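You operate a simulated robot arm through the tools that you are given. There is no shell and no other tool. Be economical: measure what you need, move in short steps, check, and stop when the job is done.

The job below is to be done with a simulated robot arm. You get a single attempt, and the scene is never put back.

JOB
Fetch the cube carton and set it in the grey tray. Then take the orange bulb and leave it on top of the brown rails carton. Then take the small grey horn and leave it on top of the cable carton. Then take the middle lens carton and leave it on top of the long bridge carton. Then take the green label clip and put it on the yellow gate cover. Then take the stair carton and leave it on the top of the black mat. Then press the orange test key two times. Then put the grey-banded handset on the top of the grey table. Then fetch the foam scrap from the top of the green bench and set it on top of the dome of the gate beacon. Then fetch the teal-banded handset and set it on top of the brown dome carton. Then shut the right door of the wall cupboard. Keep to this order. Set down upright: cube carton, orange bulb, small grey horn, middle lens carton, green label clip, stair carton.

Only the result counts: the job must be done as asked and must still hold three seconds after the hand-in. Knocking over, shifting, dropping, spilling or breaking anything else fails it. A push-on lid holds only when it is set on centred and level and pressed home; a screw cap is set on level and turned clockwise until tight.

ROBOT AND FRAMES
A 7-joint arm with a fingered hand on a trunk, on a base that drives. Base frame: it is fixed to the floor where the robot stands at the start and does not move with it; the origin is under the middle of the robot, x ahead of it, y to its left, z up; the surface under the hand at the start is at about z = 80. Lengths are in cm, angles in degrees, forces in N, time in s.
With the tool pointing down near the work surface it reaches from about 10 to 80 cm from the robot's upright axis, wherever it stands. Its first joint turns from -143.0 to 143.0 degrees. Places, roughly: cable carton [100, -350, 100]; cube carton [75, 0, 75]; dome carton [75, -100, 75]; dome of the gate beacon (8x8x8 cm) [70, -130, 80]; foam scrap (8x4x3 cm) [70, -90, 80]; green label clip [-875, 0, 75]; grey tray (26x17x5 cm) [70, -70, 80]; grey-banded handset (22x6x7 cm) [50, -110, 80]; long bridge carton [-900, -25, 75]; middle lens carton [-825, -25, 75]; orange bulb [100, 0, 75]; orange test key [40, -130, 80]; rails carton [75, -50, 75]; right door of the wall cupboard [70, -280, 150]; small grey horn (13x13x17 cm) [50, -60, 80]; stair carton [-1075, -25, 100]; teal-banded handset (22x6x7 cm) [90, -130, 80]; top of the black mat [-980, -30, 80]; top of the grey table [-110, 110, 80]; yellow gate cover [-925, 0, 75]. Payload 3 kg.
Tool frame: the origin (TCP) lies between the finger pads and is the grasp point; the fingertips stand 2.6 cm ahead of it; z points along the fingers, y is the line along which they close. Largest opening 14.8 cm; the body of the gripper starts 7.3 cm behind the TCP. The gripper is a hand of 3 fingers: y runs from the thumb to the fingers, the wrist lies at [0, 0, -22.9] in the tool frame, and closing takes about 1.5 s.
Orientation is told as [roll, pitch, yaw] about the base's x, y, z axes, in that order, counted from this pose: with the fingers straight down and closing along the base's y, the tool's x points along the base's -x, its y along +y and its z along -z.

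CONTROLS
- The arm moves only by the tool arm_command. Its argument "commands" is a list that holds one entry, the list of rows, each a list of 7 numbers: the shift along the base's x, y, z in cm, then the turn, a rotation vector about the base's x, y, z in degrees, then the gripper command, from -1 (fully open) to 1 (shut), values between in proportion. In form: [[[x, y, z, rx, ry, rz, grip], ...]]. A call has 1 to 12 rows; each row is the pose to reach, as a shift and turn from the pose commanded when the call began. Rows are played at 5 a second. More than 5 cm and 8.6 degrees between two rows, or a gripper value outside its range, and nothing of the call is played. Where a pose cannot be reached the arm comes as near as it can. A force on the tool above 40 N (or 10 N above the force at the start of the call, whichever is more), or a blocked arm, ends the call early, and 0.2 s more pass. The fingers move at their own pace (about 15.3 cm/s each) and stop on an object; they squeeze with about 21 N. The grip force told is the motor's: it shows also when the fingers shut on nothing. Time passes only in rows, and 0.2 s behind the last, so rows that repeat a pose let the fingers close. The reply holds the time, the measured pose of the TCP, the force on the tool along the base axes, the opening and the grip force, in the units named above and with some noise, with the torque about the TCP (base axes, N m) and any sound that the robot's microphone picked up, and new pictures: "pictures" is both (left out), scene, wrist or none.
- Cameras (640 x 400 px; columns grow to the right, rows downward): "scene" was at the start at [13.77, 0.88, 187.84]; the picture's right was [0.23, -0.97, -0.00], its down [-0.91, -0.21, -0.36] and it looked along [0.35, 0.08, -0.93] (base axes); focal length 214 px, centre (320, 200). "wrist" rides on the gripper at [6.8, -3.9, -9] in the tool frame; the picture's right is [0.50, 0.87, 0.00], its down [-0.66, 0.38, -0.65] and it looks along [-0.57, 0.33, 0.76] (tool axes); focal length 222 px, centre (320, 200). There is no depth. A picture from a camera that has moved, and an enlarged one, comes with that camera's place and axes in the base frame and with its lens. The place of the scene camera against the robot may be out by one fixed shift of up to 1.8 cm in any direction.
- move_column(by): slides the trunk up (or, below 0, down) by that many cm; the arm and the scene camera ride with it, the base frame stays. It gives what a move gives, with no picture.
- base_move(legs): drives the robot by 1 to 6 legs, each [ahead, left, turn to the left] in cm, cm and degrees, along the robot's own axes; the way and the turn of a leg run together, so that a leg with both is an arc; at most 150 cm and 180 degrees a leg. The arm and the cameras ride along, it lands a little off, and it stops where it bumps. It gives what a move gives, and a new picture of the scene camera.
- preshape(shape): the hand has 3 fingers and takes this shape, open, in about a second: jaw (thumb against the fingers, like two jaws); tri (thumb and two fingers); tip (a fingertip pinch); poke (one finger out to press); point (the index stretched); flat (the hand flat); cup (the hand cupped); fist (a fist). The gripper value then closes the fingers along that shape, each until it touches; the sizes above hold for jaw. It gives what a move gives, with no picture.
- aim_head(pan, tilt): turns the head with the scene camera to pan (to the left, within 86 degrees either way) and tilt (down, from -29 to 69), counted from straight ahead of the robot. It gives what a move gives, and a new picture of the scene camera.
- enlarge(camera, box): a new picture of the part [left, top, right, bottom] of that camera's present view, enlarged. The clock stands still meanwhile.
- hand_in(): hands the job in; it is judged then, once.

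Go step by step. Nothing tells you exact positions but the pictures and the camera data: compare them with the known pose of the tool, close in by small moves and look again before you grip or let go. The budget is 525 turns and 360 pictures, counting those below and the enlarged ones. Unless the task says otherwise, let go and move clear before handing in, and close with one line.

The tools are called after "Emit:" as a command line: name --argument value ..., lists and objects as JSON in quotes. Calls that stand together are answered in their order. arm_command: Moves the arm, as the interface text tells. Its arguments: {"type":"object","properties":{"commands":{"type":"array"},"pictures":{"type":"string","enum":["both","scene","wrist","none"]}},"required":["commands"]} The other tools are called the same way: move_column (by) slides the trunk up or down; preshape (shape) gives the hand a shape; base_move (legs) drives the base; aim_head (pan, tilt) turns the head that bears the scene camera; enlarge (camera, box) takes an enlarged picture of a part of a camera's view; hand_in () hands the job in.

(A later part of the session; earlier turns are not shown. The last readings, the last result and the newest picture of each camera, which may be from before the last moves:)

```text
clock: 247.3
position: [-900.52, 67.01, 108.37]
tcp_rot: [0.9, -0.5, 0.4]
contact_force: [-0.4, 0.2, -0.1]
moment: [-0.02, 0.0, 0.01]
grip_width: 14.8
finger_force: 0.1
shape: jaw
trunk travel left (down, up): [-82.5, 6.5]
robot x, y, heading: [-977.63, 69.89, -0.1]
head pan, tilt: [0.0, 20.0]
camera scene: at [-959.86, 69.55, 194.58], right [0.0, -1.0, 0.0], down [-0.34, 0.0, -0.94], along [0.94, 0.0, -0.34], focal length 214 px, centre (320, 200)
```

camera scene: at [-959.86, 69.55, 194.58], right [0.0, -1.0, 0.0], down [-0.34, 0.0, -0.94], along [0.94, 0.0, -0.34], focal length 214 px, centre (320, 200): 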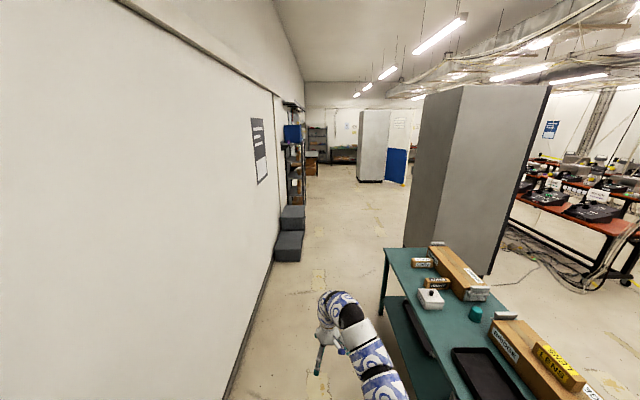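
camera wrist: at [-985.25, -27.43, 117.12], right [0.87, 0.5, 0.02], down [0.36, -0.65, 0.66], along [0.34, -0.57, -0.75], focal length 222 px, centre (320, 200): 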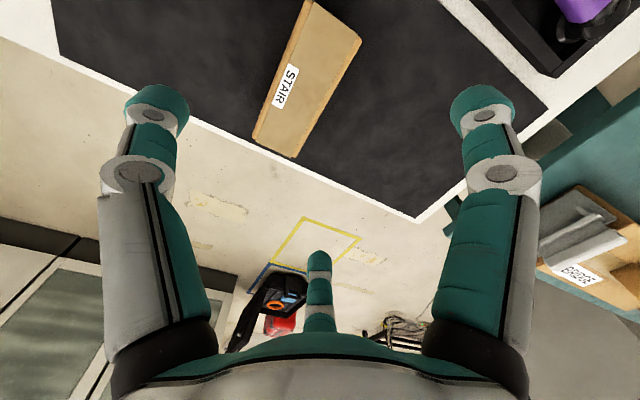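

I drive back along the corridor.

Emit:
base_move --legs '[[150, 0, 0.1], [105, 0, 0], [0, -48, 0], [150, 0, 0], [150, 0, 0], [150, 0, 0]]'

```text
clock: 283.6
position: [-189.82, 22.96, 108.34]
tcp_rot: [0.9, -0.5, 3.4]
contact_force: [0.3, -0.3, 0.3]
moment: [-0.01, 0.0, 0.01]
grip_width: 14.78
finger_force: 0.1
shape: jaw
trunk travel left (down, up): [-82.5, 6.5]
robot x, y, heading: [-266.93, 22.04, 2.8]
head pan, tilt: [0.0, 20.0]
camera scene: at [-249.18, 22.42, 194.59], right [0.05, -1.0, 0.0], down [-0.34, -0.02, -0.94], along [0.94, 0.05, -0.34], focal length 214 px, centre (320, 200)
```

scene: 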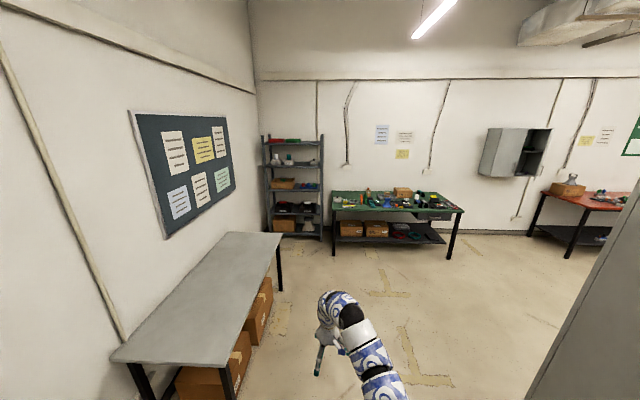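

Emit:
base_move --legs '[[150, 0, -2.8], [0, -130, 0], [85, 0, 0]]'

Emit:
aim_head --pan 0 --tilt 52

```text
clock: 301.4
position: [47.58, -109.13, 108.35]
tcp_rot: [0.9, -0.5, -0.5]
contact_force: [0.1, -0.1, -0.3]
moment: [0.0, 0.02, 0.01]
grip_width: 14.76
finger_force: 0.1
shape: jaw
trunk travel left (down, up): [-82.5, 6.5]
robot x, y, heading: [-29.35, -105.16, -0.7]
head pan, tilt: [0.0, 20.0]
camera scene: at [-11.64, -105.74, 194.59], right [-0.01, -1.0, 0.0], down [-0.34, 0.01, -0.94], along [0.94, -0.01, -0.34], focal length 214 px, centre (320, 200)
```

scene: 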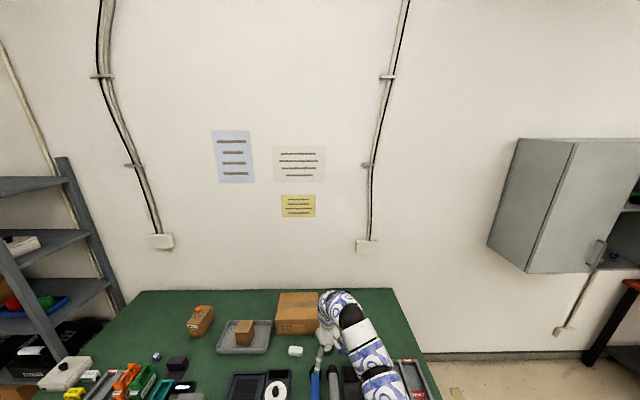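

```text
clock: 302.4
position: [47.55, -109.17, 108.28]
tcp_rot: [0.9, -0.5, -0.5]
contact_force: [1.0, 0.3, 0.6]
moment: [0.02, 0.03, 0.01]
grip_width: 14.8
finger_force: 0.0
shape: jaw
trunk travel left (down, up): [-82.5, 6.5]
robot x, y, heading: [-29.5, -105.34, -1.2]
head pan, tilt: [0.0, 52.0]
camera scene: at [-13.51, -105.71, 189.78], right [-0.01, -1.0, 0.0], down [-0.79, 0.01, -0.62], along [0.62, -0.01, -0.79], focal length 214 px, centre (320, 200)
```

scene: 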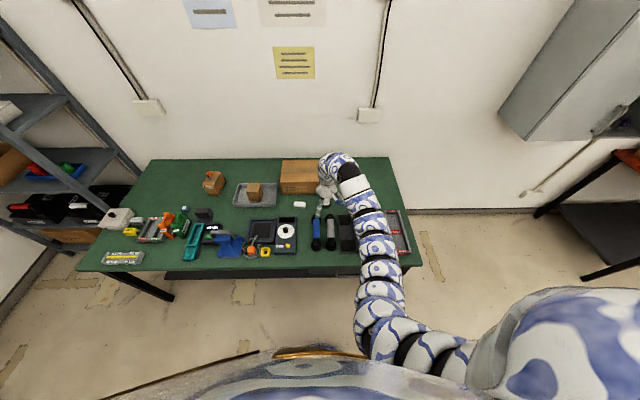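

Emit:
base_move --legs '[[0, -36, 1]]'

Emit:
enlarge --camera "scene" --box '[200, 160, 360, 280]'

```text
clock: 304.6
position: [47.38, -143.38, 108.3]
tcp_rot: [0.9, -0.4, 0.6]
contact_force: [-0.1, 0.0, -0.1]
moment: [0.01, -0.02, 0.0]
grip_width: 14.79
finger_force: 0.0
shape: jaw
trunk travel left (down, up): [-82.5, 6.5]
robot x, y, heading: [-30.12, -140.72, 0.4]
head pan, tilt: [0.0, 52.0]
camera scene: at [-13.71, -141.09, 189.77], right [0.0, -1.0, 0.0], down [-0.79, 0.0, -0.62], along [0.62, 0.0, -0.79], focal length 214 px, centre (320, 200)
```

scene: 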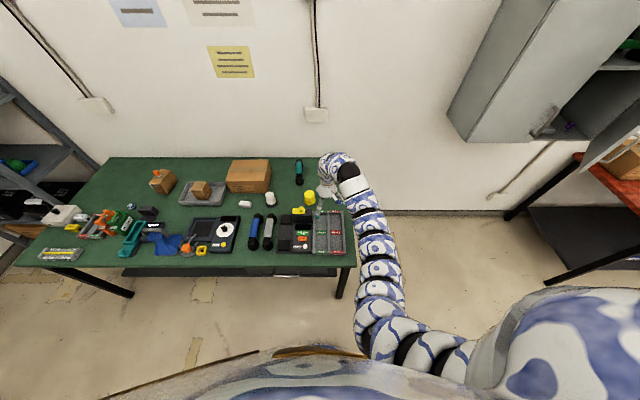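

```text
3.33 times, centred on (280, 220) of scene
camera zoom: at [-13.71, -141.09, 189.77], right [0.0, -1.0, 0.0], down [-0.79, 0.0, -0.62], along [0.62, 0.0, -0.79], focal length 715 px, centre (453, 133)
```

zoom: 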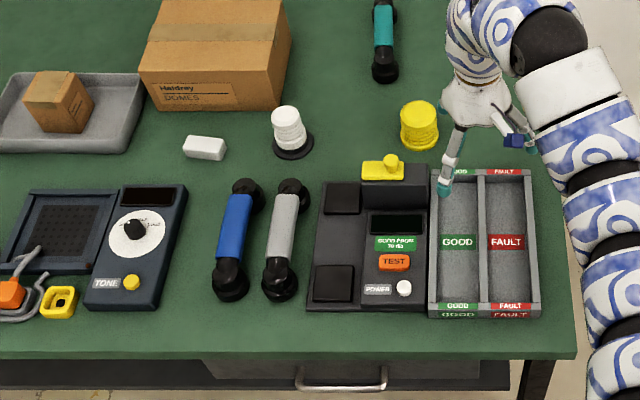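

The orange TEST key is at about (42.8, -131.3) on the tester. I try the "poke" hand shape and look at where the finger is.

Emit:
preshape --shape "poke"

Emit:
enlarge --camera "wrist" --box '[0, 0, 640, 400]'

Emit:
enlarge --camera "scene" --box '[270, 140, 398, 240]'

```text
clock: 305.5
position: [47.37, -143.18, 108.3]
tcp_rot: [0.9, -0.5, 0.6]
contact_force: [0.0, -0.2, -0.4]
moment: [0.0, -0.01, 0.01]
grip_width: 0.0
finger_force: 0.1
shape: poke
trunk travel left (down, up): [-82.5, 6.5]
robot x, y, heading: [-29.47, -140.47, 0.1]
head pan, tilt: [0.0, 52.0]
```

```text
1.00 times, centred on (320, 200) of wrist (not enlarged: the box is as wide or as high as the picture)
camera zoom: at [40.61, -147.44, 117.25], right [-0.51, 0.86, 0.01], down [0.65, 0.37, 0.67], along [0.57, 0.34, -0.75], focal length 222 px, centre (320, 200)
```

zoom: 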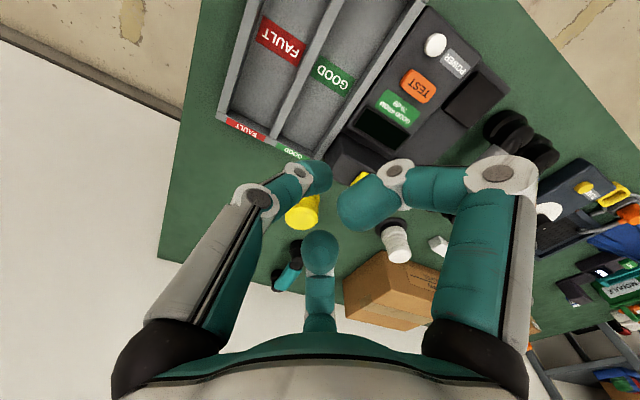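

```text
4.00 times, centred on (334, 190) of scene
camera zoom: at [-13.71, -140.98, 189.77], right [0.0, -1.0, 0.0], down [-0.79, 0.0, -0.62], along [0.62, 0.0, -0.79], focal length 858 px, centre (264, 240)
```

zoom: 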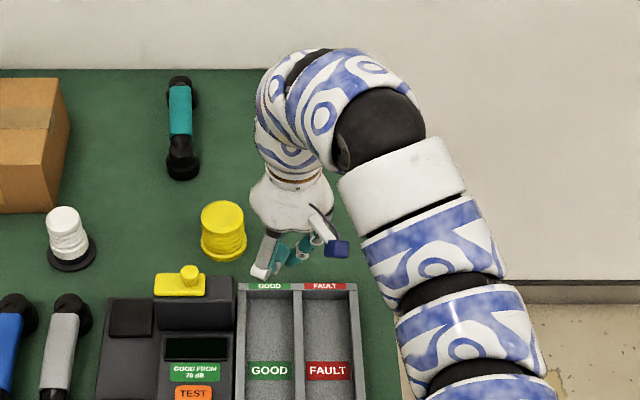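

The thumb now points down on the tool axis as the poking finger. I move over the key.

Emit:
arm_command --commands '[[[-2, 4, 0, 0, 0, 0, 1], [-4, 8, 0, 0, 0, 0, 1], [-6.1, 12.1, 0, 0, 0, 0, 1], [-6.1, 12.1, -4, 0, 0, 0, 1], [-6.1, 12.1, -8, 0, 0, 0, 1], [-6.1, 12.1, -11, 0, 0, 0, 1]]]'

Emit:
enlarge --camera "wrist" --box '[230, 50, 430, 220]'

```text
clock: 306.9
position: [41.13, -131.18, 97.26]
tcp_rot: [0.8, -0.5, 0.6]
contact_force: [0.4, 0.7, -0.5]
moment: [0.01, 0.01, 0.0]
grip_width: 0.0
finger_force: 21.1
shape: jaw
trunk travel left (down, up): [-82.5, 6.5]
robot x, y, heading: [-29.7, -140.64, 0.1]
head pan, tilt: [0.0, 52.0]
camera scene: at [-13.67, -140.97, 189.77], right [0.0, -1.0, 0.0], down [-0.79, 0.0, -0.62], along [0.62, 0.0, -0.79], focal length 214 px, centre (320, 200)
camera wrist: at [34.34, -135.24, 106.16], right [-0.51, 0.86, 0.01], down [0.65, 0.37, 0.67], along [0.57, 0.34, -0.75], focal length 222 px, centre (320, 200)
```

scene: 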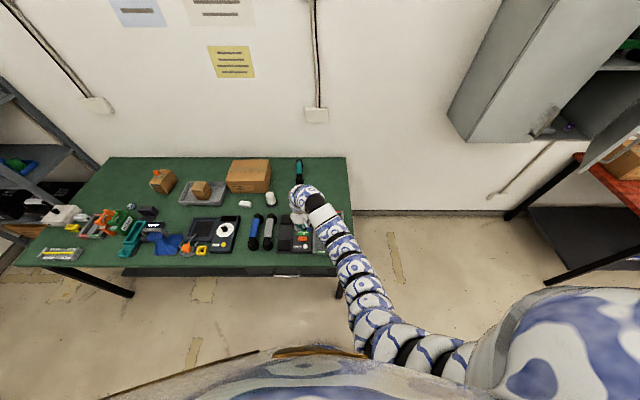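
wrist: 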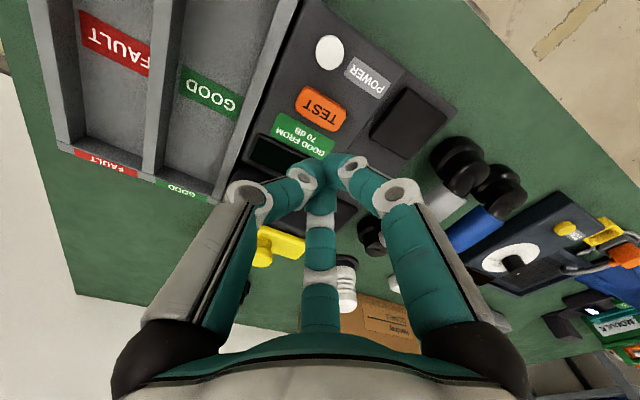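

```text
2.35 times, centred on (330, 135) of wrist
camera zoom: at [34.34, -135.24, 106.16], right [-0.51, 0.86, 0.01], down [0.65, 0.37, 0.67], along [0.57, 0.34, -0.75], focal length 523 px, centre (296, 353)
```

zoom: 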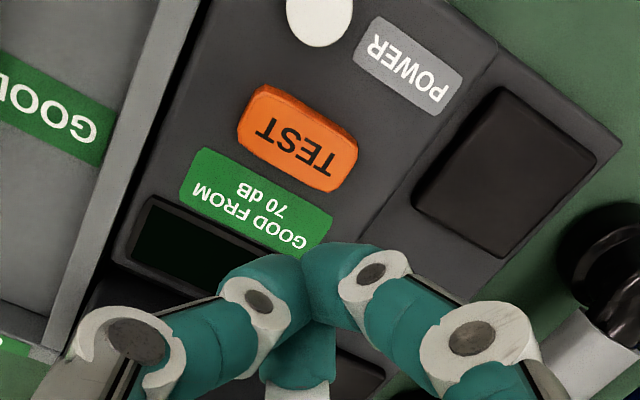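

The grip command closed it to jaw; the closed tips make a fine pusher. Key top triangulates to (41.05, -130.95, 83.3). I come down to just above.

Emit:
arm_command --commands '[[[0, 0.2, -4, 0, 0, 0, 1], [0, 0.2, -8, 0, 0, 0, 1], [0, 0.2, -10.2, 0, 0, 0, 1]]]' --pictures "wrist"

Emit:
enlarge --camera "wrist" --box '[230, 90, 430, 240]'

```text
clock: 307.7
position: [41.19, -130.93, 87.01]
tcp_rot: [0.7, -0.5, 0.6]
contact_force: [0.2, -0.8, 1.4]
moment: [-0.02, 0.03, 0.0]
grip_width: 0.0
finger_force: 21.2
shape: jaw
trunk travel left (down, up): [-82.5, 6.5]
robot x, y, heading: [-29.41, -140.87, 0.1]
head pan, tilt: [0.0, 52.0]
camera wrist: at [34.38, -135.1, 95.94], right [-0.51, 0.86, 0.01], down [0.65, 0.38, 0.66], along [0.57, 0.34, -0.75], focal length 222 px, centre (320, 200)
```

wrist: 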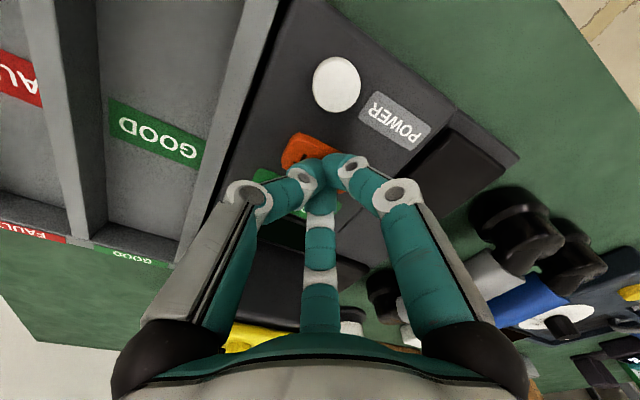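

```text
2.67 times, centred on (330, 165) of wrist
camera zoom: at [34.38, -135.1, 95.94], right [-0.51, 0.86, 0.01], down [0.65, 0.38, 0.66], along [0.57, 0.34, -0.75], focal length 592 px, centre (293, 293)
```

zoom: 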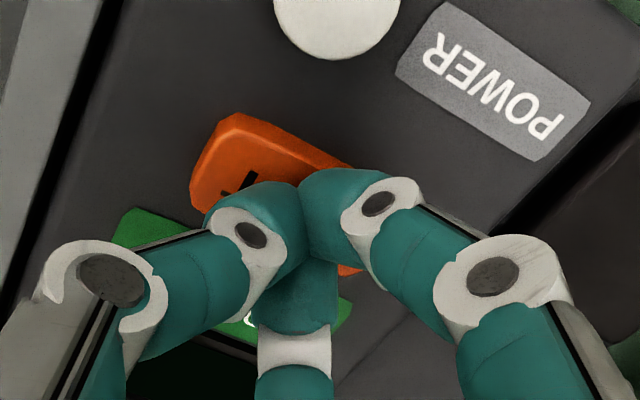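

Tips are right over the key. I press gently in small steps and listen.

Emit:
arm_command --commands '[[[0, 0, -0.4, 0, 0, 0, 1], [0, 0, -0.8, 0, 0, 0, 1], [0, 0, -1.0, 0, 0, 0, 1], [0, 0, -1.2, 0, 0, 0, 1]]]' --pictures "none"

```text
clock: 308.7
position: [41.21, -130.91, 86.13]
tcp_rot: [1.0, -0.6, 0.6]
contact_force: [1.1, 0.0, 21.7]
moment: [-0.01, 0.01, 0.0]
grip_width: 0.0
finger_force: 21.3
shape: jaw
trunk travel left (down, up): [-82.5, 6.5]
robot x, y, heading: [-29.34, -140.55, -0.0]
head pan, tilt: [0.0, 52.0]
heard: click
```

One click heard. I release fully and check the panel before the second press.

Emit:
arm_command --commands '[[[0, 0, 0.8, 0, 0, 0, 1], [0, 0, 1.6, 0, 0, 0, 1], [0, 0, 1.6, 0, 0, 0, 1], [0, 0, 1.6, 0, 0, 0, 1]]]' --pictures "wrist"

```text
clock: 309.7
position: [41.19, -131.0, 87.44]
tcp_rot: [0.9, -0.5, 0.7]
contact_force: [0.4, -0.7, -0.2]
moment: [0.01, 0.02, -0.01]
grip_width: 0.0
finger_force: 21.6
shape: jaw
trunk travel left (down, up): [-82.5, 6.5]
robot x, y, heading: [-29.61, -140.67, 0.2]
head pan, tilt: [0.0, 52.0]
camera wrist: at [34.43, -135.16, 96.42], right [-0.51, 0.86, 0.01], down [0.65, 0.37, 0.67], along [0.57, 0.34, -0.75], focal length 222 px, centre (320, 200)
```

wrist: 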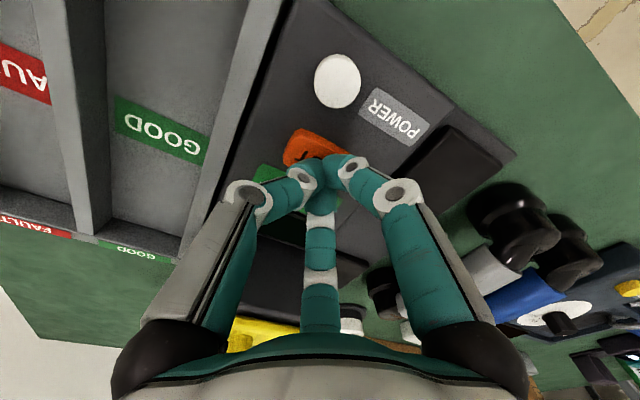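

Emit:
arm_command --commands '[[[0, 0, -0.6, 0, 0, 0, 1], [0, 0, -1.0, 0, 0, 0, 1], [0, 0, -1.3, 0, 0, 0, 1], [0, 0, -1.6, 0, 0, 0, 1]]]' --pictures "none"

```text
clock: 310.7
position: [41.32, -131.0, 86.1]
tcp_rot: [1.0, -0.7, 0.6]
contact_force: [-3.6, -0.6, 20.2]
moment: [-0.01, 0.19, -0.08]
grip_width: 0.0
finger_force: 20.8
shape: jaw
trunk travel left (down, up): [-82.5, 6.5]
robot x, y, heading: [-29.68, -140.36, 0.1]
head pan, tilt: [0.0, 52.0]
heard: click
```

Second click. I lift away from the key.

Emit:
arm_command --commands '[[[0, 0, 1, 0, 0, 0, 1], [0, 0, 4, 0, 0, 0, 1], [0, 0, 8, 0, 0, 0, 1], [0, 0, 12, 0, 0, 0, 1], [0, 0, 16, 0, 0, 0, 1], [0, 0, 20, 0, 0, 0, 0], [0, 0, 21, 0, 0, 0, -1], [0, 0, 21, 0, 0, 0, -1]]]' --pictures "both"

Emit:
enlarge --camera "scene" --box '[230, 180, 350, 260]'

```text
clock: 312.5
position: [41.27, -130.89, 107.17]
tcp_rot: [0.9, -0.4, 0.8]
contact_force: [-0.5, 0.6, 0.0]
moment: [-0.01, 0.03, 0.0]
grip_width: 14.21
finger_force: 0.1
shape: jaw
trunk travel left (down, up): [-82.5, 6.5]
robot x, y, heading: [-29.82, -140.59, 0.2]
head pan, tilt: [0.0, 52.0]
camera scene: at [-13.7, -140.98, 189.77], right [0.0, -1.0, 0.0], down [-0.79, 0.0, -0.62], along [0.62, 0.0, -0.79], focal length 214 px, centre (320, 200)
camera wrist: at [34.56, -135.07, 115.89], right [-0.51, 0.86, 0.01], down [0.65, 0.37, 0.67], along [0.57, 0.34, -0.75], focal length 222 px, centre (320, 200)
```

scene: 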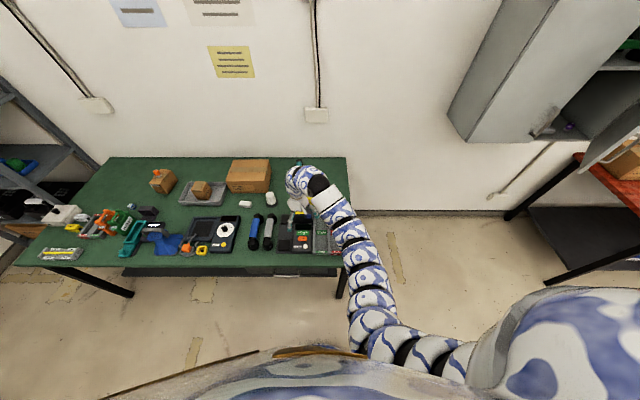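
wrist: 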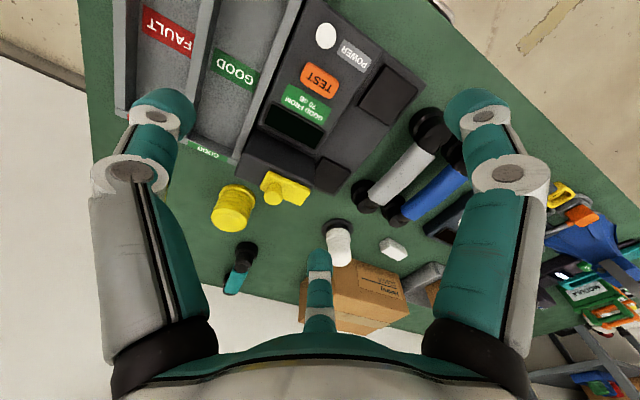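

```text
5.00 times, centred on (290, 220) of scene
camera zoom: at [-13.7, -140.98, 189.77], right [0.0, -1.0, 0.0], down [-0.79, 0.0, -0.62], along [0.62, 0.0, -0.79], focal length 1072 px, centre (470, 100)
```

zoom: 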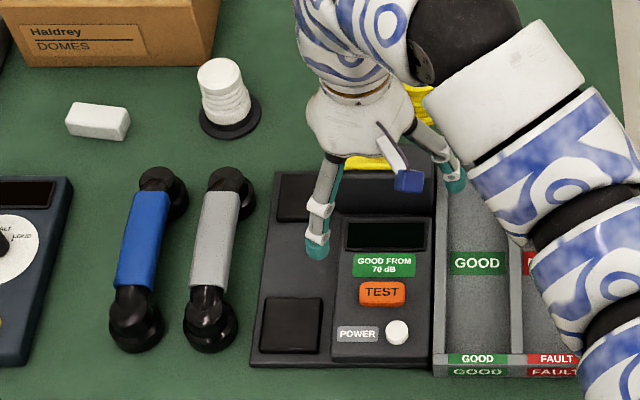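

TEST was pressed twice. Next the grey-banded handset: I measure it.

Emit:
enlarge --camera "wrist" --box '[330, 90, 480, 230]'

```text
2.86 times, centred on (405, 160) of wrist
camera zoom: at [34.56, -135.07, 115.89], right [-0.51, 0.86, 0.01], down [0.65, 0.37, 0.67], along [0.57, 0.34, -0.75], focal length 635 px, centre (77, 314)
```

zoom: 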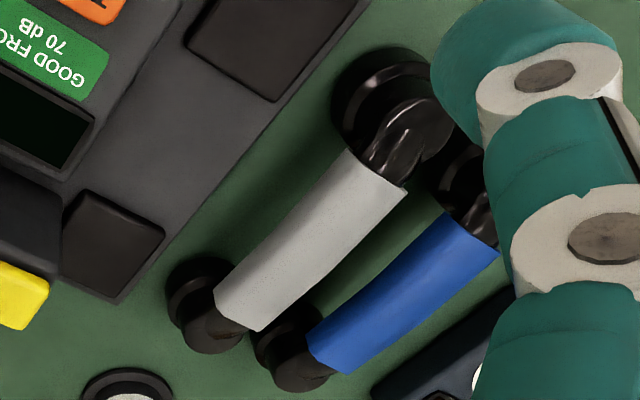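

Grey band: centre ≈ (46.2, -113.1), top ≈ 86.5–87, along x, the blue one close beside it. I bring the base nearer and put the hand above it.

Emit:
base_move --legs '[[12, 14, 0]]'

```text
clock: 314.1
position: [53.48, -116.6, 106.98]
tcp_rot: [0.8, -0.6, 0.5]
contact_force: [-0.5, -0.2, -0.6]
moment: [-0.02, -0.01, -0.02]
grip_width: 14.19
finger_force: 0.0
shape: jaw
trunk travel left (down, up): [-82.5, 6.5]
robot x, y, heading: [-18.14, -126.01, 0.2]
head pan, tilt: [0.0, 52.0]
camera scene: at [-1.59, -126.51, 189.76], right [0.0, -1.0, 0.0], down [-0.79, 0.0, -0.62], along [0.62, 0.0, -0.79], focal length 214 px, centre (320, 200)
```

scene: 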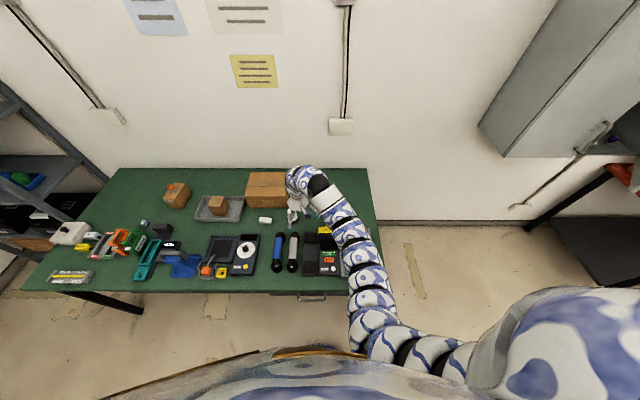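

Emit:
arm_command --commands '[[[-3.5, 1.8, 0, 0, 0, 0, -0.35], [-7.3, 3.5, 0, 0, 0, 0, -0.35], [-7.3, 3.5, -4.5, 0, 0, 0, -0.35], [-7.3, 3.5, -9, 0, 0, 0, -0.35]]]' --pictures "wrist"

Emit:
enlarge --camera "scene" --box '[250, 180, 350, 280]'

```text
clock: 315.1
position: [45.96, -113.16, 97.87]
tcp_rot: [0.8, -0.4, 0.5]
contact_force: [0.5, -0.2, 0.5]
moment: [-0.02, 0.01, 0.02]
grip_width: 9.61
finger_force: 0.0
shape: jaw
trunk travel left (down, up): [-82.5, 6.5]
robot x, y, heading: [-17.22, -126.22, 0.2]
head pan, tilt: [0.0, 52.0]
camera wrist: at [39.11, -117.37, 106.8], right [-0.51, 0.86, 0.01], down [0.65, 0.37, 0.66], along [0.57, 0.34, -0.75], focal length 222 px, centre (320, 200)
```

wrist: 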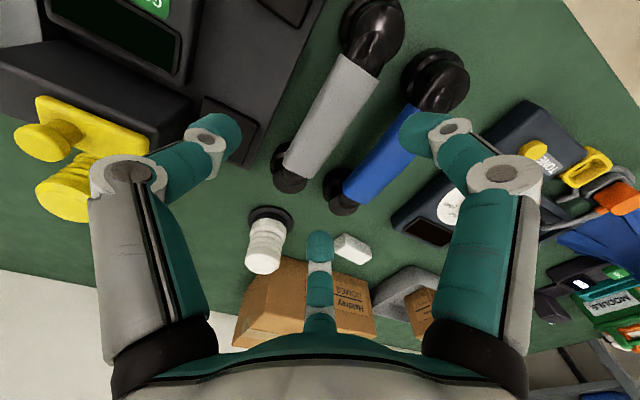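

```text
4.00 times, centred on (300, 230) of scene
camera zoom: at [-1.74, -126.64, 189.77], right [0.0, -1.0, 0.0], down [-0.79, 0.0, -0.62], along [0.62, 0.0, -0.79], focal length 858 px, centre (400, 80)
```

zoom: 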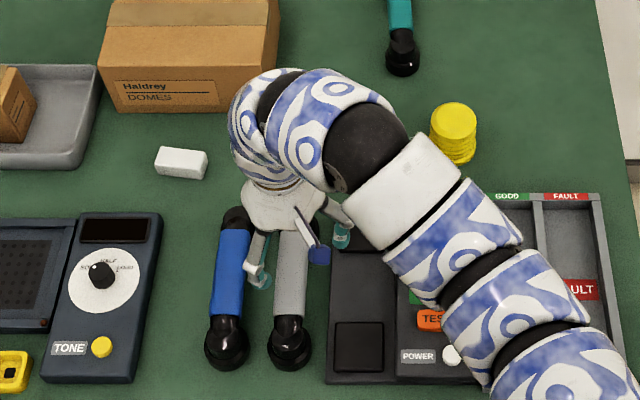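

Triangulating: band top z≈85.3, centre (46.6, -112.3), only a 2.2 cm gap to the blue handset. I turn the hand -60° so a single finger goes in the gap, with opening 7 cm.

Emit:
arm_command --commands '[[[0.1, 0, 0, 0, 0, -8, 0.05], [0.2, 0, 0, 0, 0, -16, 0.05], [0.3, 0, 0, 0, 0, -24, 0.05], [0.4, 0, 0, 0, 0, -32, 0.05], [0.5, 0, 0, 0, 0, -40, 0.05], [0.6, -0.1, 0, 0, 0, -48, 0.05], [0.6, -0.2, 0, 0, 0, -56, 0.05], [0.6, -0.3, -3, 0, 0, -60.5, 0.05], [0.6, -0.3, -6, 0, 0, -60.5, 0.05], [0.6, -0.3, -8.5, 0, 0, -60.5, 0.05]]]' --pictures "wrist"

Emit:
enlarge --camera "wrist" --box '[200, 50, 440, 250]'

```text
clock: 317.3
position: [46.61, -113.32, 89.22]
tcp_rot: [0.9, -0.6, -60.0]
contact_force: [0.4, 0.1, 0.0]
moment: [-0.01, 0.0, 0.01]
grip_width: 6.77
finger_force: 0.1
shape: jaw
trunk travel left (down, up): [-82.5, 6.5]
robot x, y, heading: [-17.81, -126.3, -0.3]
head pan, tilt: [0.0, 52.0]
camera wrist: at [39.74, -109.51, 98.11], right [0.5, 0.87, 0.01], down [0.64, -0.38, 0.67], along [0.58, -0.33, -0.75], focal length 222 px, centre (320, 200)
```

wrist: 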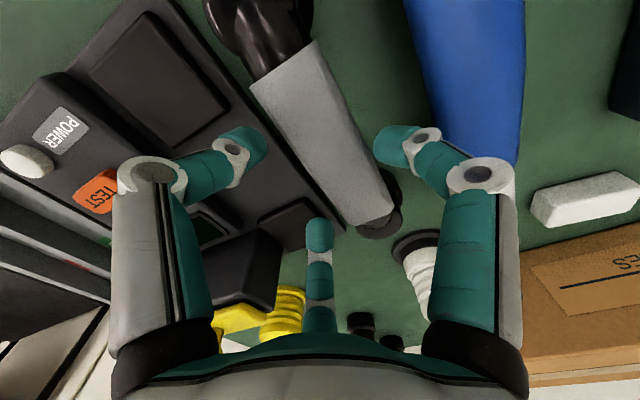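

```text
2.00 times, centred on (320, 150) of wrist
camera zoom: at [39.74, -109.51, 98.11], right [0.5, 0.87, 0.01], down [0.64, -0.38, 0.67], along [0.58, -0.33, -0.75], focal length 444 px, centre (320, 300)
```

zoom: 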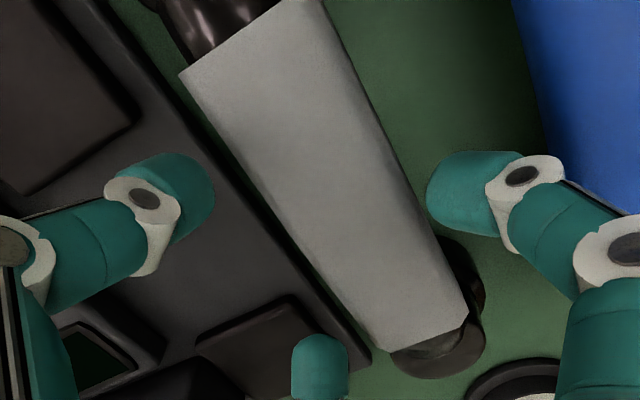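

The band is about 4.6 cm wide (y -115 to -110.4) with the tester close by. I shift to y -113.9, open to 8.8 cm and lower keeping the tips above the tester.

Emit:
arm_command --commands '[[[0, -0.55, 0, 0, 0, 0, -0.18], [0, -0.55, 0, 0, 0, 0, -0.18], [0, -0.55, -1.5, 0, 0, 0, -0.18], [0, -0.55, -2.8, 0, 0, 0, -0.18]]]' --pictures "wrist"

Emit:
enlarge --camera "wrist" --box '[200, 50, 440, 250]'

```text
clock: 318.3
position: [46.74, -113.91, 86.59]
tcp_rot: [1.0, -0.6, -60.0]
contact_force: [-0.4, 0.5, -0.1]
moment: [-0.03, -0.01, 0.02]
grip_width: 8.32
finger_force: 0.1
shape: jaw
trunk travel left (down, up): [-82.5, 6.5]
robot x, y, heading: [-17.55, -126.14, 0.1]
head pan, tilt: [0.0, 52.0]
camera wrist: at [39.76, -110.19, 95.5], right [0.5, 0.87, 0.01], down [0.64, -0.38, 0.67], along [0.58, -0.33, -0.75], focal length 222 px, centre (320, 200)
```

wrist: 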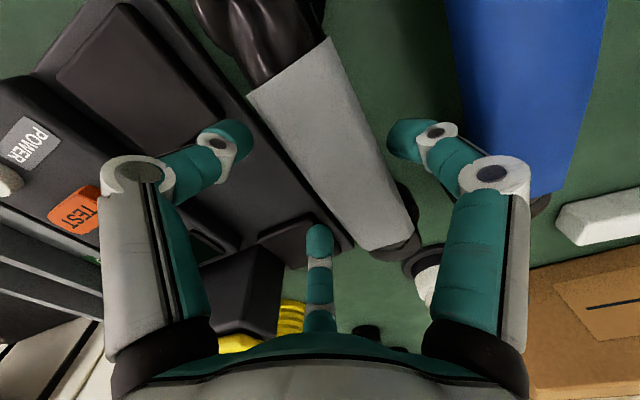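

```text
2.00 times, centred on (320, 150) of wrist
camera zoom: at [39.76, -110.19, 95.5], right [0.5, 0.87, 0.01], down [0.64, -0.38, 0.67], along [0.58, -0.33, -0.75], focal length 444 px, centre (320, 300)
```

zoom: 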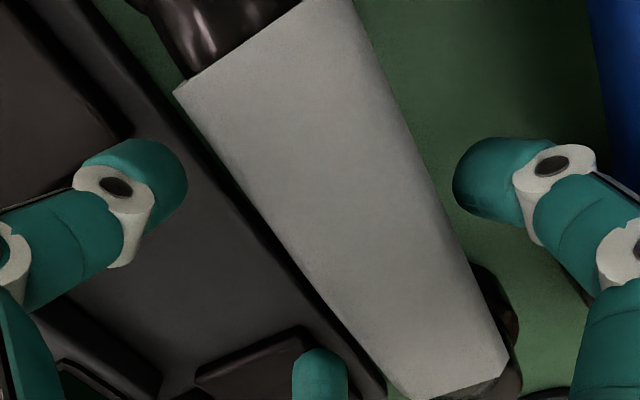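

Fingers straddle the band. I lower the last 1.2 cm and close gradually.

Emit:
arm_command --commands '[[[0, 0, -0.6, 0, 0, 0, -0.18], [0, 0, -1.2, 0, 0, 0, -0.18], [0, 0, -1.2, 0, 0, 0, 0.1], [0, 0, -1.2, 0, 0, 0, 0.4], [0, 0, -1.2, 0, 0, 0, 1], [0, 0, -1.2, 0, 0, 0, 1], [0, 0, -1.2, 0, 0, 0, 1], [0, 0, -1.2, 0, 0, 0, 1]]]' --pictures "wrist"

```text
clock: 320.1
position: [46.6, -114.07, 85.49]
tcp_rot: [0.9, -0.5, -60.0]
contact_force: [0.7, 1.1, -1.9]
moment: [-0.02, 0.03, 0.0]
grip_width: 1.81
finger_force: 21.0
shape: jaw
trunk travel left (down, up): [-82.5, 6.5]
robot x, y, heading: [-17.52, -126.4, -0.0]
head pan, tilt: [0.0, 52.0]
camera wrist: at [39.75, -110.19, 94.33], right [0.5, 0.87, 0.01], down [0.64, -0.38, 0.67], along [0.58, -0.33, -0.75], focal length 222 px, centre (320, 200)
```

wrist: 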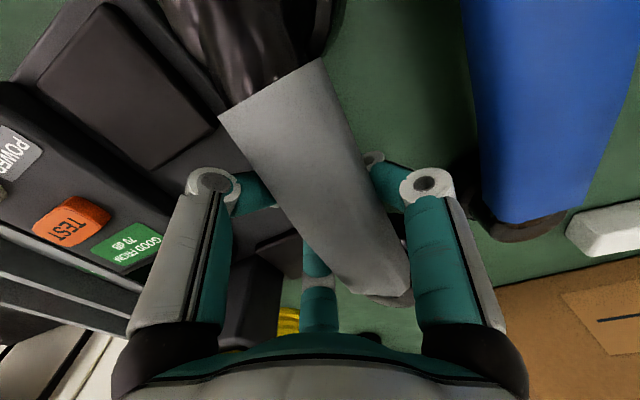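

The fingers closed low, cradling the band. I lift a little and inspect.

Emit:
arm_command --commands '[[[0, 0, 1, 0, 0, 0, 1], [0, 0, 2.5, 0, 0, 0, 1], [0, 0, 4, 0, 0, 0, 1]]]' --pictures "both"

Emit:
enlarge --camera "scene" --box '[250, 180, 350, 280]'

```text
clock: 320.9
position: [46.68, -113.97, 89.43]
tcp_rot: [0.9, -0.6, -60.1]
contact_force: [-0.4, 0.0, -3.3]
moment: [-0.05, -0.01, 0.0]
grip_width: 1.8
finger_force: 20.8
shape: jaw
trunk travel left (down, up): [-82.5, 6.5]
robot x, y, heading: [-17.51, -126.69, 0.1]
head pan, tilt: [0.0, 52.0]
camera scene: at [-1.71, -126.64, 189.77], right [0.0, -1.0, 0.0], down [-0.79, 0.0, -0.62], along [0.62, 0.0, -0.79], focal length 214 px, centre (320, 200)
camera wrist: at [39.77, -110.12, 98.25], right [0.5, 0.87, 0.01], down [0.64, -0.38, 0.67], along [0.58, -0.33, -0.75], focal length 222 px, centre (320, 200)
```

scene: 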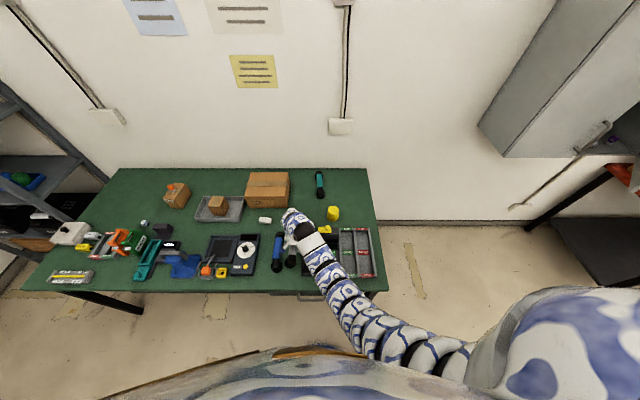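
wrist: 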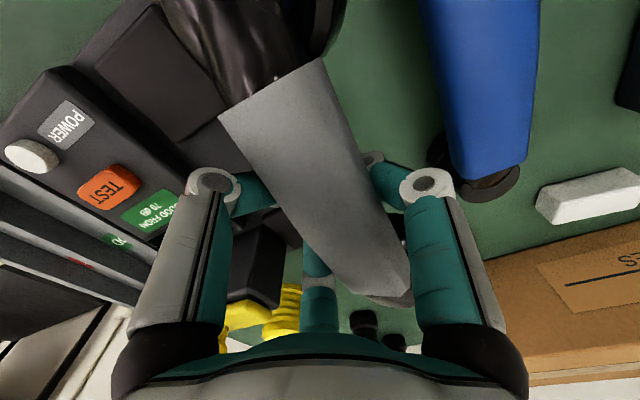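

```text
4.00 times, centred on (300, 230) of scene
camera zoom: at [-1.71, -126.64, 189.77], right [0.0, -1.0, 0.0], down [-0.79, 0.0, -0.62], along [0.62, 0.0, -0.79], focal length 858 px, centre (400, 80)
```

zoom: 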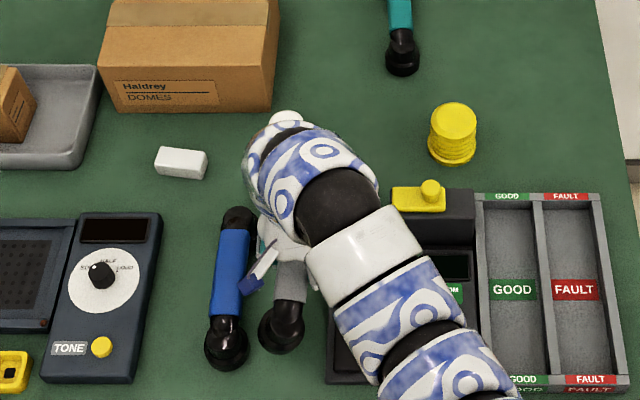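

The handset is cradled and lifted level. I raise it and drive to the grey table.

Emit:
arm_command --commands '[[[0, 0, 3.5, 0, 0, 0, 1], [0, 0, 7, 0, 0, 0, 1], [0, 0, 10.5, 0, 0, 0, 1], [0, 0, 14, 0, 0, 0, 1], [0, 0, 17, 0, 0, 0, 1]]]' --pictures "none"

Emit:
base_move --legs '[[-75, 0, 0], [0, 145, 0]]'

```text
clock: 322.1
position: [46.33, -114.08, 106.41]
tcp_rot: [0.9, -0.5, -59.9]
contact_force: [0.5, 0.2, -2.8]
moment: [-0.03, 0.02, -0.03]
grip_width: 1.75
finger_force: 21.3
shape: jaw
out of reach, approached as far as the arm can: row 2
trunk travel left (down, up): [-82.5, 6.5]
robot x, y, heading: [-17.69, -126.42, 0.1]
head pan, tilt: [0.0, 52.0]
```

```text
clock: 332.9
position: [-31.17, 31.55, 106.38]
tcp_rot: [0.9, -0.5, -58.9]
contact_force: [-0.5, -0.5, -2.8]
moment: [-0.06, 0.02, 0.0]
grip_width: 1.78
finger_force: 21.6
shape: jaw
trunk travel left (down, up): [-82.5, 6.5]
robot x, y, heading: [-94.59, 17.99, 1.4]
head pan, tilt: [0.0, 52.0]
camera scene: at [-78.99, 17.91, 189.77], right [0.02, -1.0, 0.0], down [-0.79, -0.02, -0.62], along [0.62, 0.01, -0.79], focal length 214 px, centre (320, 200)
```

scene: 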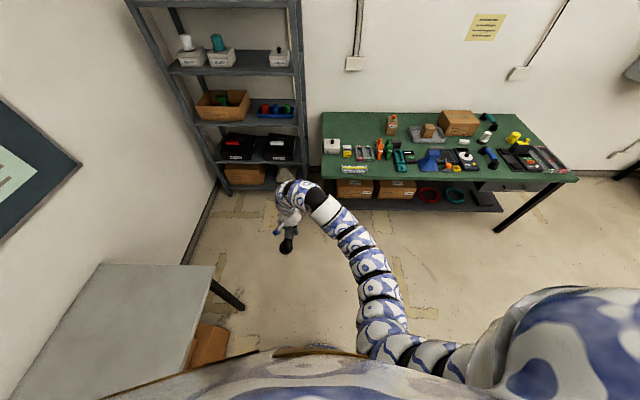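

I turn left to face the grey table.

Emit:
base_move --legs '[[0, 0, 88.6], [20, 0, 0]]'

Emit:
enlarge --camera "wrist" --box '[0, 0, 640, 400]'

Emit:
enlarge --camera "scene" --box '[240, 130, 400, 250]'

```text
clock: 338.3
position: [-108.03, 101.8, 106.2]
tcp_rot: [0.7, -0.5, 30.7]
contact_force: [-0.3, 0.6, -3.0]
moment: [-0.01, -0.03, -0.01]
grip_width: 1.73
finger_force: 21.1
shape: jaw
trunk travel left (down, up): [-82.5, 6.5]
robot x, y, heading: [-95.04, 37.94, 90.7]
head pan, tilt: [0.0, 52.0]
camera scene: at [-94.97, 53.3, 189.75], right [1.0, 0.01, 0.0], down [0.01, -0.79, -0.61], along [-0.01, 0.61, -0.79], focal length 214 px, centre (320, 200)
```

scene: 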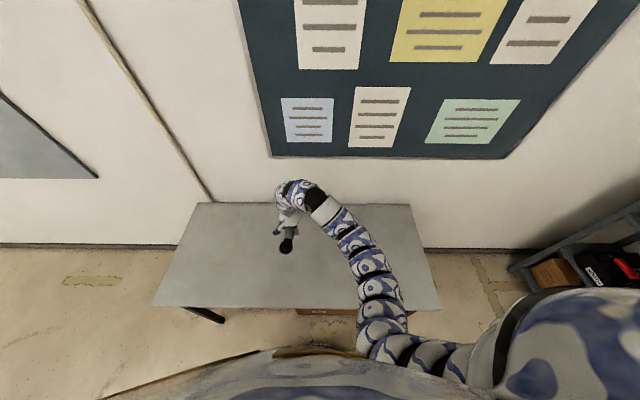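

```text
1.00 times, centred on (320, 200) of wrist (not enlarged: the box is as wide or as high as the picture)
camera zoom: at [-111.92, 94.87, 115.17], right [-0.87, 0.49, 0.01], down [0.37, 0.65, 0.66], along [0.32, 0.58, -0.75], focal length 222 px, centre (320, 200)
```

zoom: 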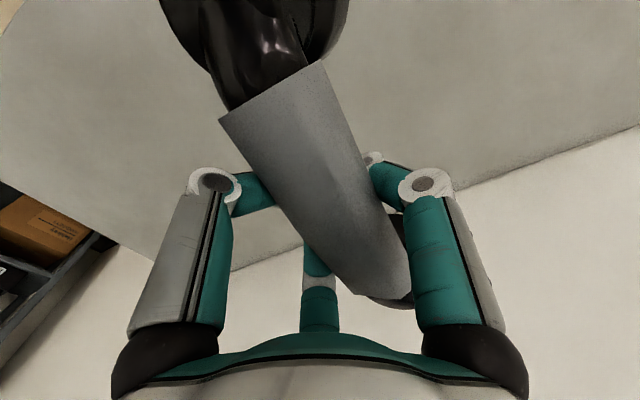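

```text
3.33 times, centred on (320, 190) of scene
camera zoom: at [-94.97, 53.3, 189.75], right [1.0, 0.01, 0.0], down [0.01, -0.79, -0.61], along [-0.01, 0.61, -0.79], focal length 715 px, centre (320, 233)
```

zoom: 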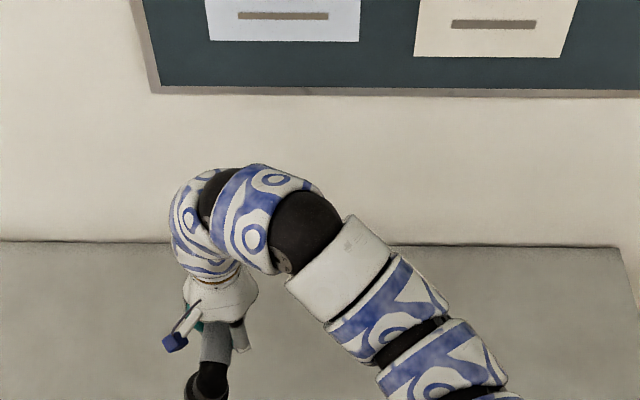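

Clear table beneath. I lower in stages to contact.

Emit:
arm_command --commands '[[[0, 0, -4.5, 0, 0, 0, 1], [0, 0, -9, 0, 0, 0, 1], [0, 0, -13, 0, 0, 0, 1], [0, 0, -16, 0, 0, 0, 1], [0, 0, -18, 0, 0, 0, 1]]]' --pictures "wrist"

```text
clock: 339.5
position: [-108.08, 101.96, 88.45]
tcp_rot: [1.0, -0.5, 30.7]
contact_force: [0.4, 0.3, -3.1]
moment: [-0.02, -0.06, -0.01]
grip_width: 1.72
finger_force: 21.2
shape: jaw
trunk travel left (down, up): [-82.5, 6.5]
robot x, y, heading: [-94.69, 38.08, 90.6]
head pan, tilt: [0.0, 52.0]
camera wrist: at [-111.98, 94.93, 97.23], right [-0.87, 0.49, 0.01], down [0.37, 0.65, 0.67], along [0.32, 0.58, -0.75], focal length 222 px, centre (320, 200)
```

wrist: 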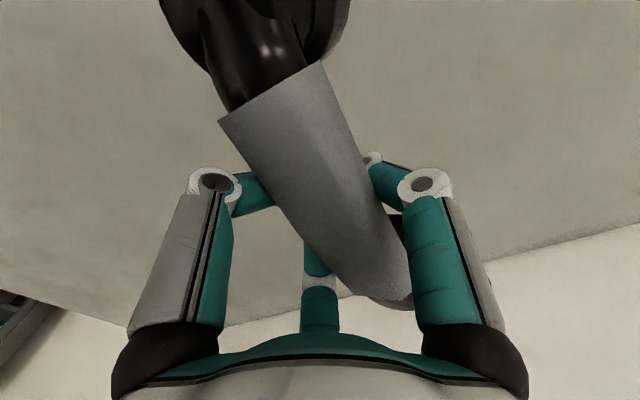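

Emit:
arm_command --commands '[[[0, 0, -0.5, 0, 0, 0, 1], [0, 0, -1, 0, 0, 0, 1], [0, 0, -1.4, 0, 0, 0, 1], [0, 0, -1.8, 0, 0, 0, 1]]]' --pictures "none"

```text
clock: 340.5
position: [-108.13, 101.83, 86.57]
tcp_rot: [0.9, -0.6, 30.7]
contact_force: [0.1, 0.1, -1.9]
moment: [0.03, -0.04, 0.01]
grip_width: 1.72
finger_force: 21.2
shape: jaw
trunk travel left (down, up): [-82.5, 6.5]
robot x, y, heading: [-94.96, 38.17, 90.6]
head pan, tilt: [0.0, 52.0]
```

Emit:
arm_command --commands '[[[0, 0, -0.3, 0, 0, 0, 1], [0, 0, -0.6, 0, 0, 0, 1], [0, 0, -0.9, 0, 0, 0, 1]]]' --pictures "none"

```text
clock: 341.3
position: [-108.07, 101.79, 85.78]
tcp_rot: [0.8, -0.5, 30.6]
contact_force: [0.4, -0.9, -3.3]
moment: [-0.01, -0.04, 0.01]
grip_width: 1.71
finger_force: 21.1
shape: jaw
trunk travel left (down, up): [-82.5, 6.5]
robot x, y, heading: [-94.99, 38.22, 90.9]
head pan, tilt: [0.0, 52.0]
```

Emit:
arm_command --commands '[[[0, 0, -0.3, 0, 0, 0, 1], [0, 0, -0.6, 0, 0, 0, 1], [0, 0, -0.9, 0, 0, 0, 1]]]' --pictures "none"

```text
clock: 342.1
position: [-108.15, 101.83, 84.78]
tcp_rot: [0.9, -0.5, 30.7]
contact_force: [0.2, 0.6, -2.4]
moment: [0.0, -0.02, -0.01]
grip_width: 1.73
finger_force: 21.3
shape: jaw
trunk travel left (down, up): [-82.5, 6.5]
robot x, y, heading: [-94.98, 38.16, 91.0]
head pan, tilt: [0.0, 52.0]
```

Emit:
arm_command --commands '[[[0, 0, -0.3, 0, 0, 0, 1], [0, 0, -0.6, 0, 0, 0, 1], [0, 0, -0.8, 0, 0, 0, 1]]]' --pictures "wrist"

Emit:
enlarge --camera "scene" --box '[250, 180, 346, 270]'

```text
clock: 342.9
position: [-108.08, 101.81, 83.95]
tcp_rot: [0.9, -0.5, 30.7]
contact_force: [0.0, -0.3, -3.4]
moment: [0.05, -0.04, 0.0]
grip_width: 1.74
finger_force: 21.2
shape: jaw
trunk travel left (down, up): [-82.5, 6.5]
robot x, y, heading: [-95.15, 37.89, 90.5]
head pan, tilt: [0.0, 52.0]
camera wrist: at [-111.99, 94.71, 92.86], right [-0.87, 0.49, 0.01], down [0.37, 0.65, 0.67], along [0.32, 0.58, -0.75], focal length 222 px, centre (320, 200)
```

wrist: 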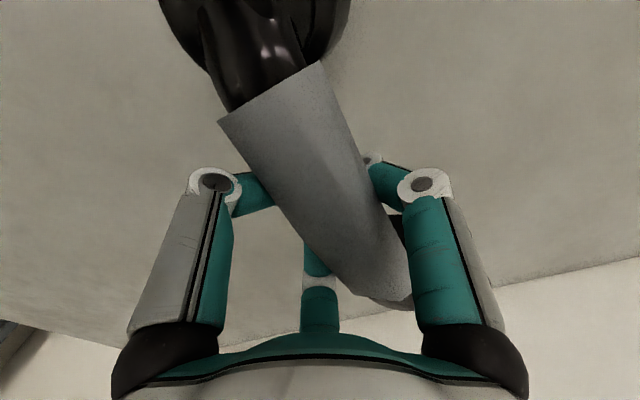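

```text
4.44 times, centred on (298, 225) of scene
camera zoom: at [-94.97, 53.11, 189.77], right [1.0, 0.01, 0.0], down [0.01, -0.79, -0.62], along [-0.01, 0.62, -0.79], focal length 953 px, centre (418, 89)
```

zoom: 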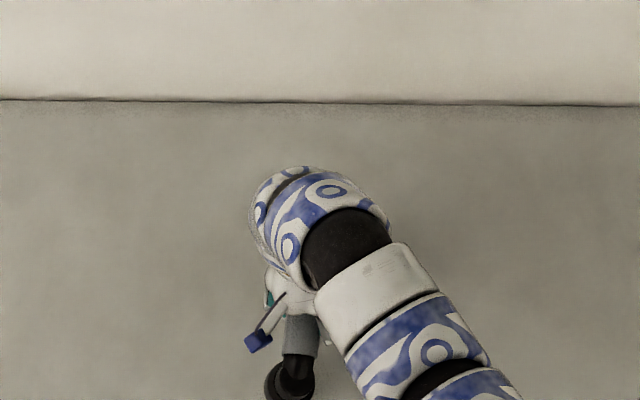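

The table is lower than assumed. I continue down in small steps.

Emit:
arm_command --commands '[[[0, 0, -0.5, 0, 0, 0, 1], [0, 0, -1, 0, 0, 0, 1], [0, 0, -1.4, 0, 0, 0, 1], [0, 0, -1.8, 0, 0, 0, 1]]]' --pictures "none"

```text
clock: 343.9
position: [-108.21, 101.61, 82.09]
tcp_rot: [0.8, -0.5, 30.7]
contact_force: [1.0, 0.4, -2.6]
moment: [0.01, -0.06, 0.0]
grip_width: 1.72
finger_force: 21.4
shape: jaw
trunk travel left (down, up): [-82.5, 6.5]
robot x, y, heading: [-95.01, 37.95, 90.6]
head pan, tilt: [0.0, 52.0]
```

Emit:
arm_command --commands '[[[0, 0, -0.4, 0, 0, 0, 1], [0, 0, -0.8, 0, 0, 0, 1], [0, 0, -1.2, 0, 0, 0, 1], [0, 0, -1.6, 0, 0, 0, 1]]]' --pictures "none"

```text
clock: 344.9
position: [-108.12, 101.68, 80.57]
tcp_rot: [0.9, -0.6, 30.7]
contact_force: [-0.4, 0.5, -0.2]
moment: [-0.25, 0.01, -0.07]
grip_width: 1.71
finger_force: 20.6
shape: jaw
trunk travel left (down, up): [-82.5, 6.5]
robot x, y, heading: [-94.69, 37.91, 91.0]
head pan, tilt: [0.0, 52.0]
```

One end touches. I lower a little more so both ends rest.

Emit:
arm_command --commands '[[[0, 0, -0.2, 0, 0, 0, 1], [0, 0, -0.4, 0, 0, 0, 1]]]' --pictures "none"

```text
clock: 345.5
position: [-108.23, 101.74, 80.19]
tcp_rot: [0.9, -0.5, 30.7]
contact_force: [-0.1, 0.4, 2.9]
moment: [-0.05, -0.02, -0.06]
grip_width: 1.66
finger_force: 21.3
shape: jaw
trunk travel left (down, up): [-82.5, 6.5]
robot x, y, heading: [-95.18, 37.9, 90.9]
head pan, tilt: [0.0, 52.0]
```

Both ends rest. I open slowly and fully.

Emit:
arm_command --commands '[[[0, 0, 0, 0, 0, 0, 0.6], [0, 0, 0, 0, 0, 0, 0.4], [0, 0, 0, 0, 0, 0, 0.2], [0, 0, 0, 0, 0, 0, 0], [0, 0, 0, 0, 0, 0, -0.2], [0, 0, 0, 0, 0, 0, -0.5], [0, 0, 0, 0, 0, 0, -0.8]]]' --pictures "wrist"

```text
clock: 347.1
position: [-108.2, 101.87, 80.21]
tcp_rot: [0.9, -0.5, 30.7]
contact_force: [0.2, 0.5, -0.9]
moment: [0.0, 0.0, 0.0]
grip_width: 12.73
finger_force: 0.0
shape: jaw
trunk travel left (down, up): [-82.5, 6.5]
robot x, y, heading: [-95.25, 38.1, 90.7]
head pan, tilt: [0.0, 52.0]
camera wrist: at [-111.95, 94.75, 89.09], right [-0.87, 0.49, 0.01], down [0.37, 0.65, 0.67], along [0.32, 0.58, -0.75], focal length 222 px, centre (320, 200)
```

wrist: 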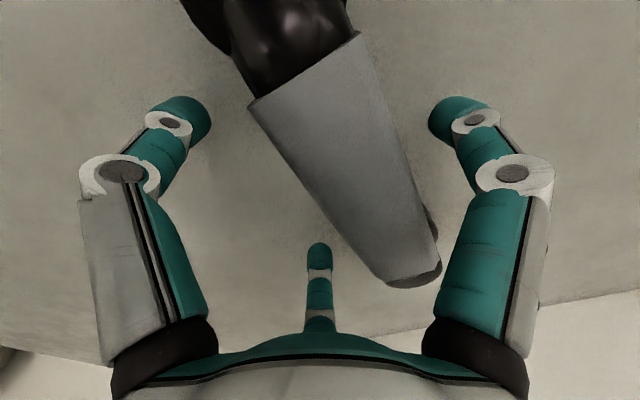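

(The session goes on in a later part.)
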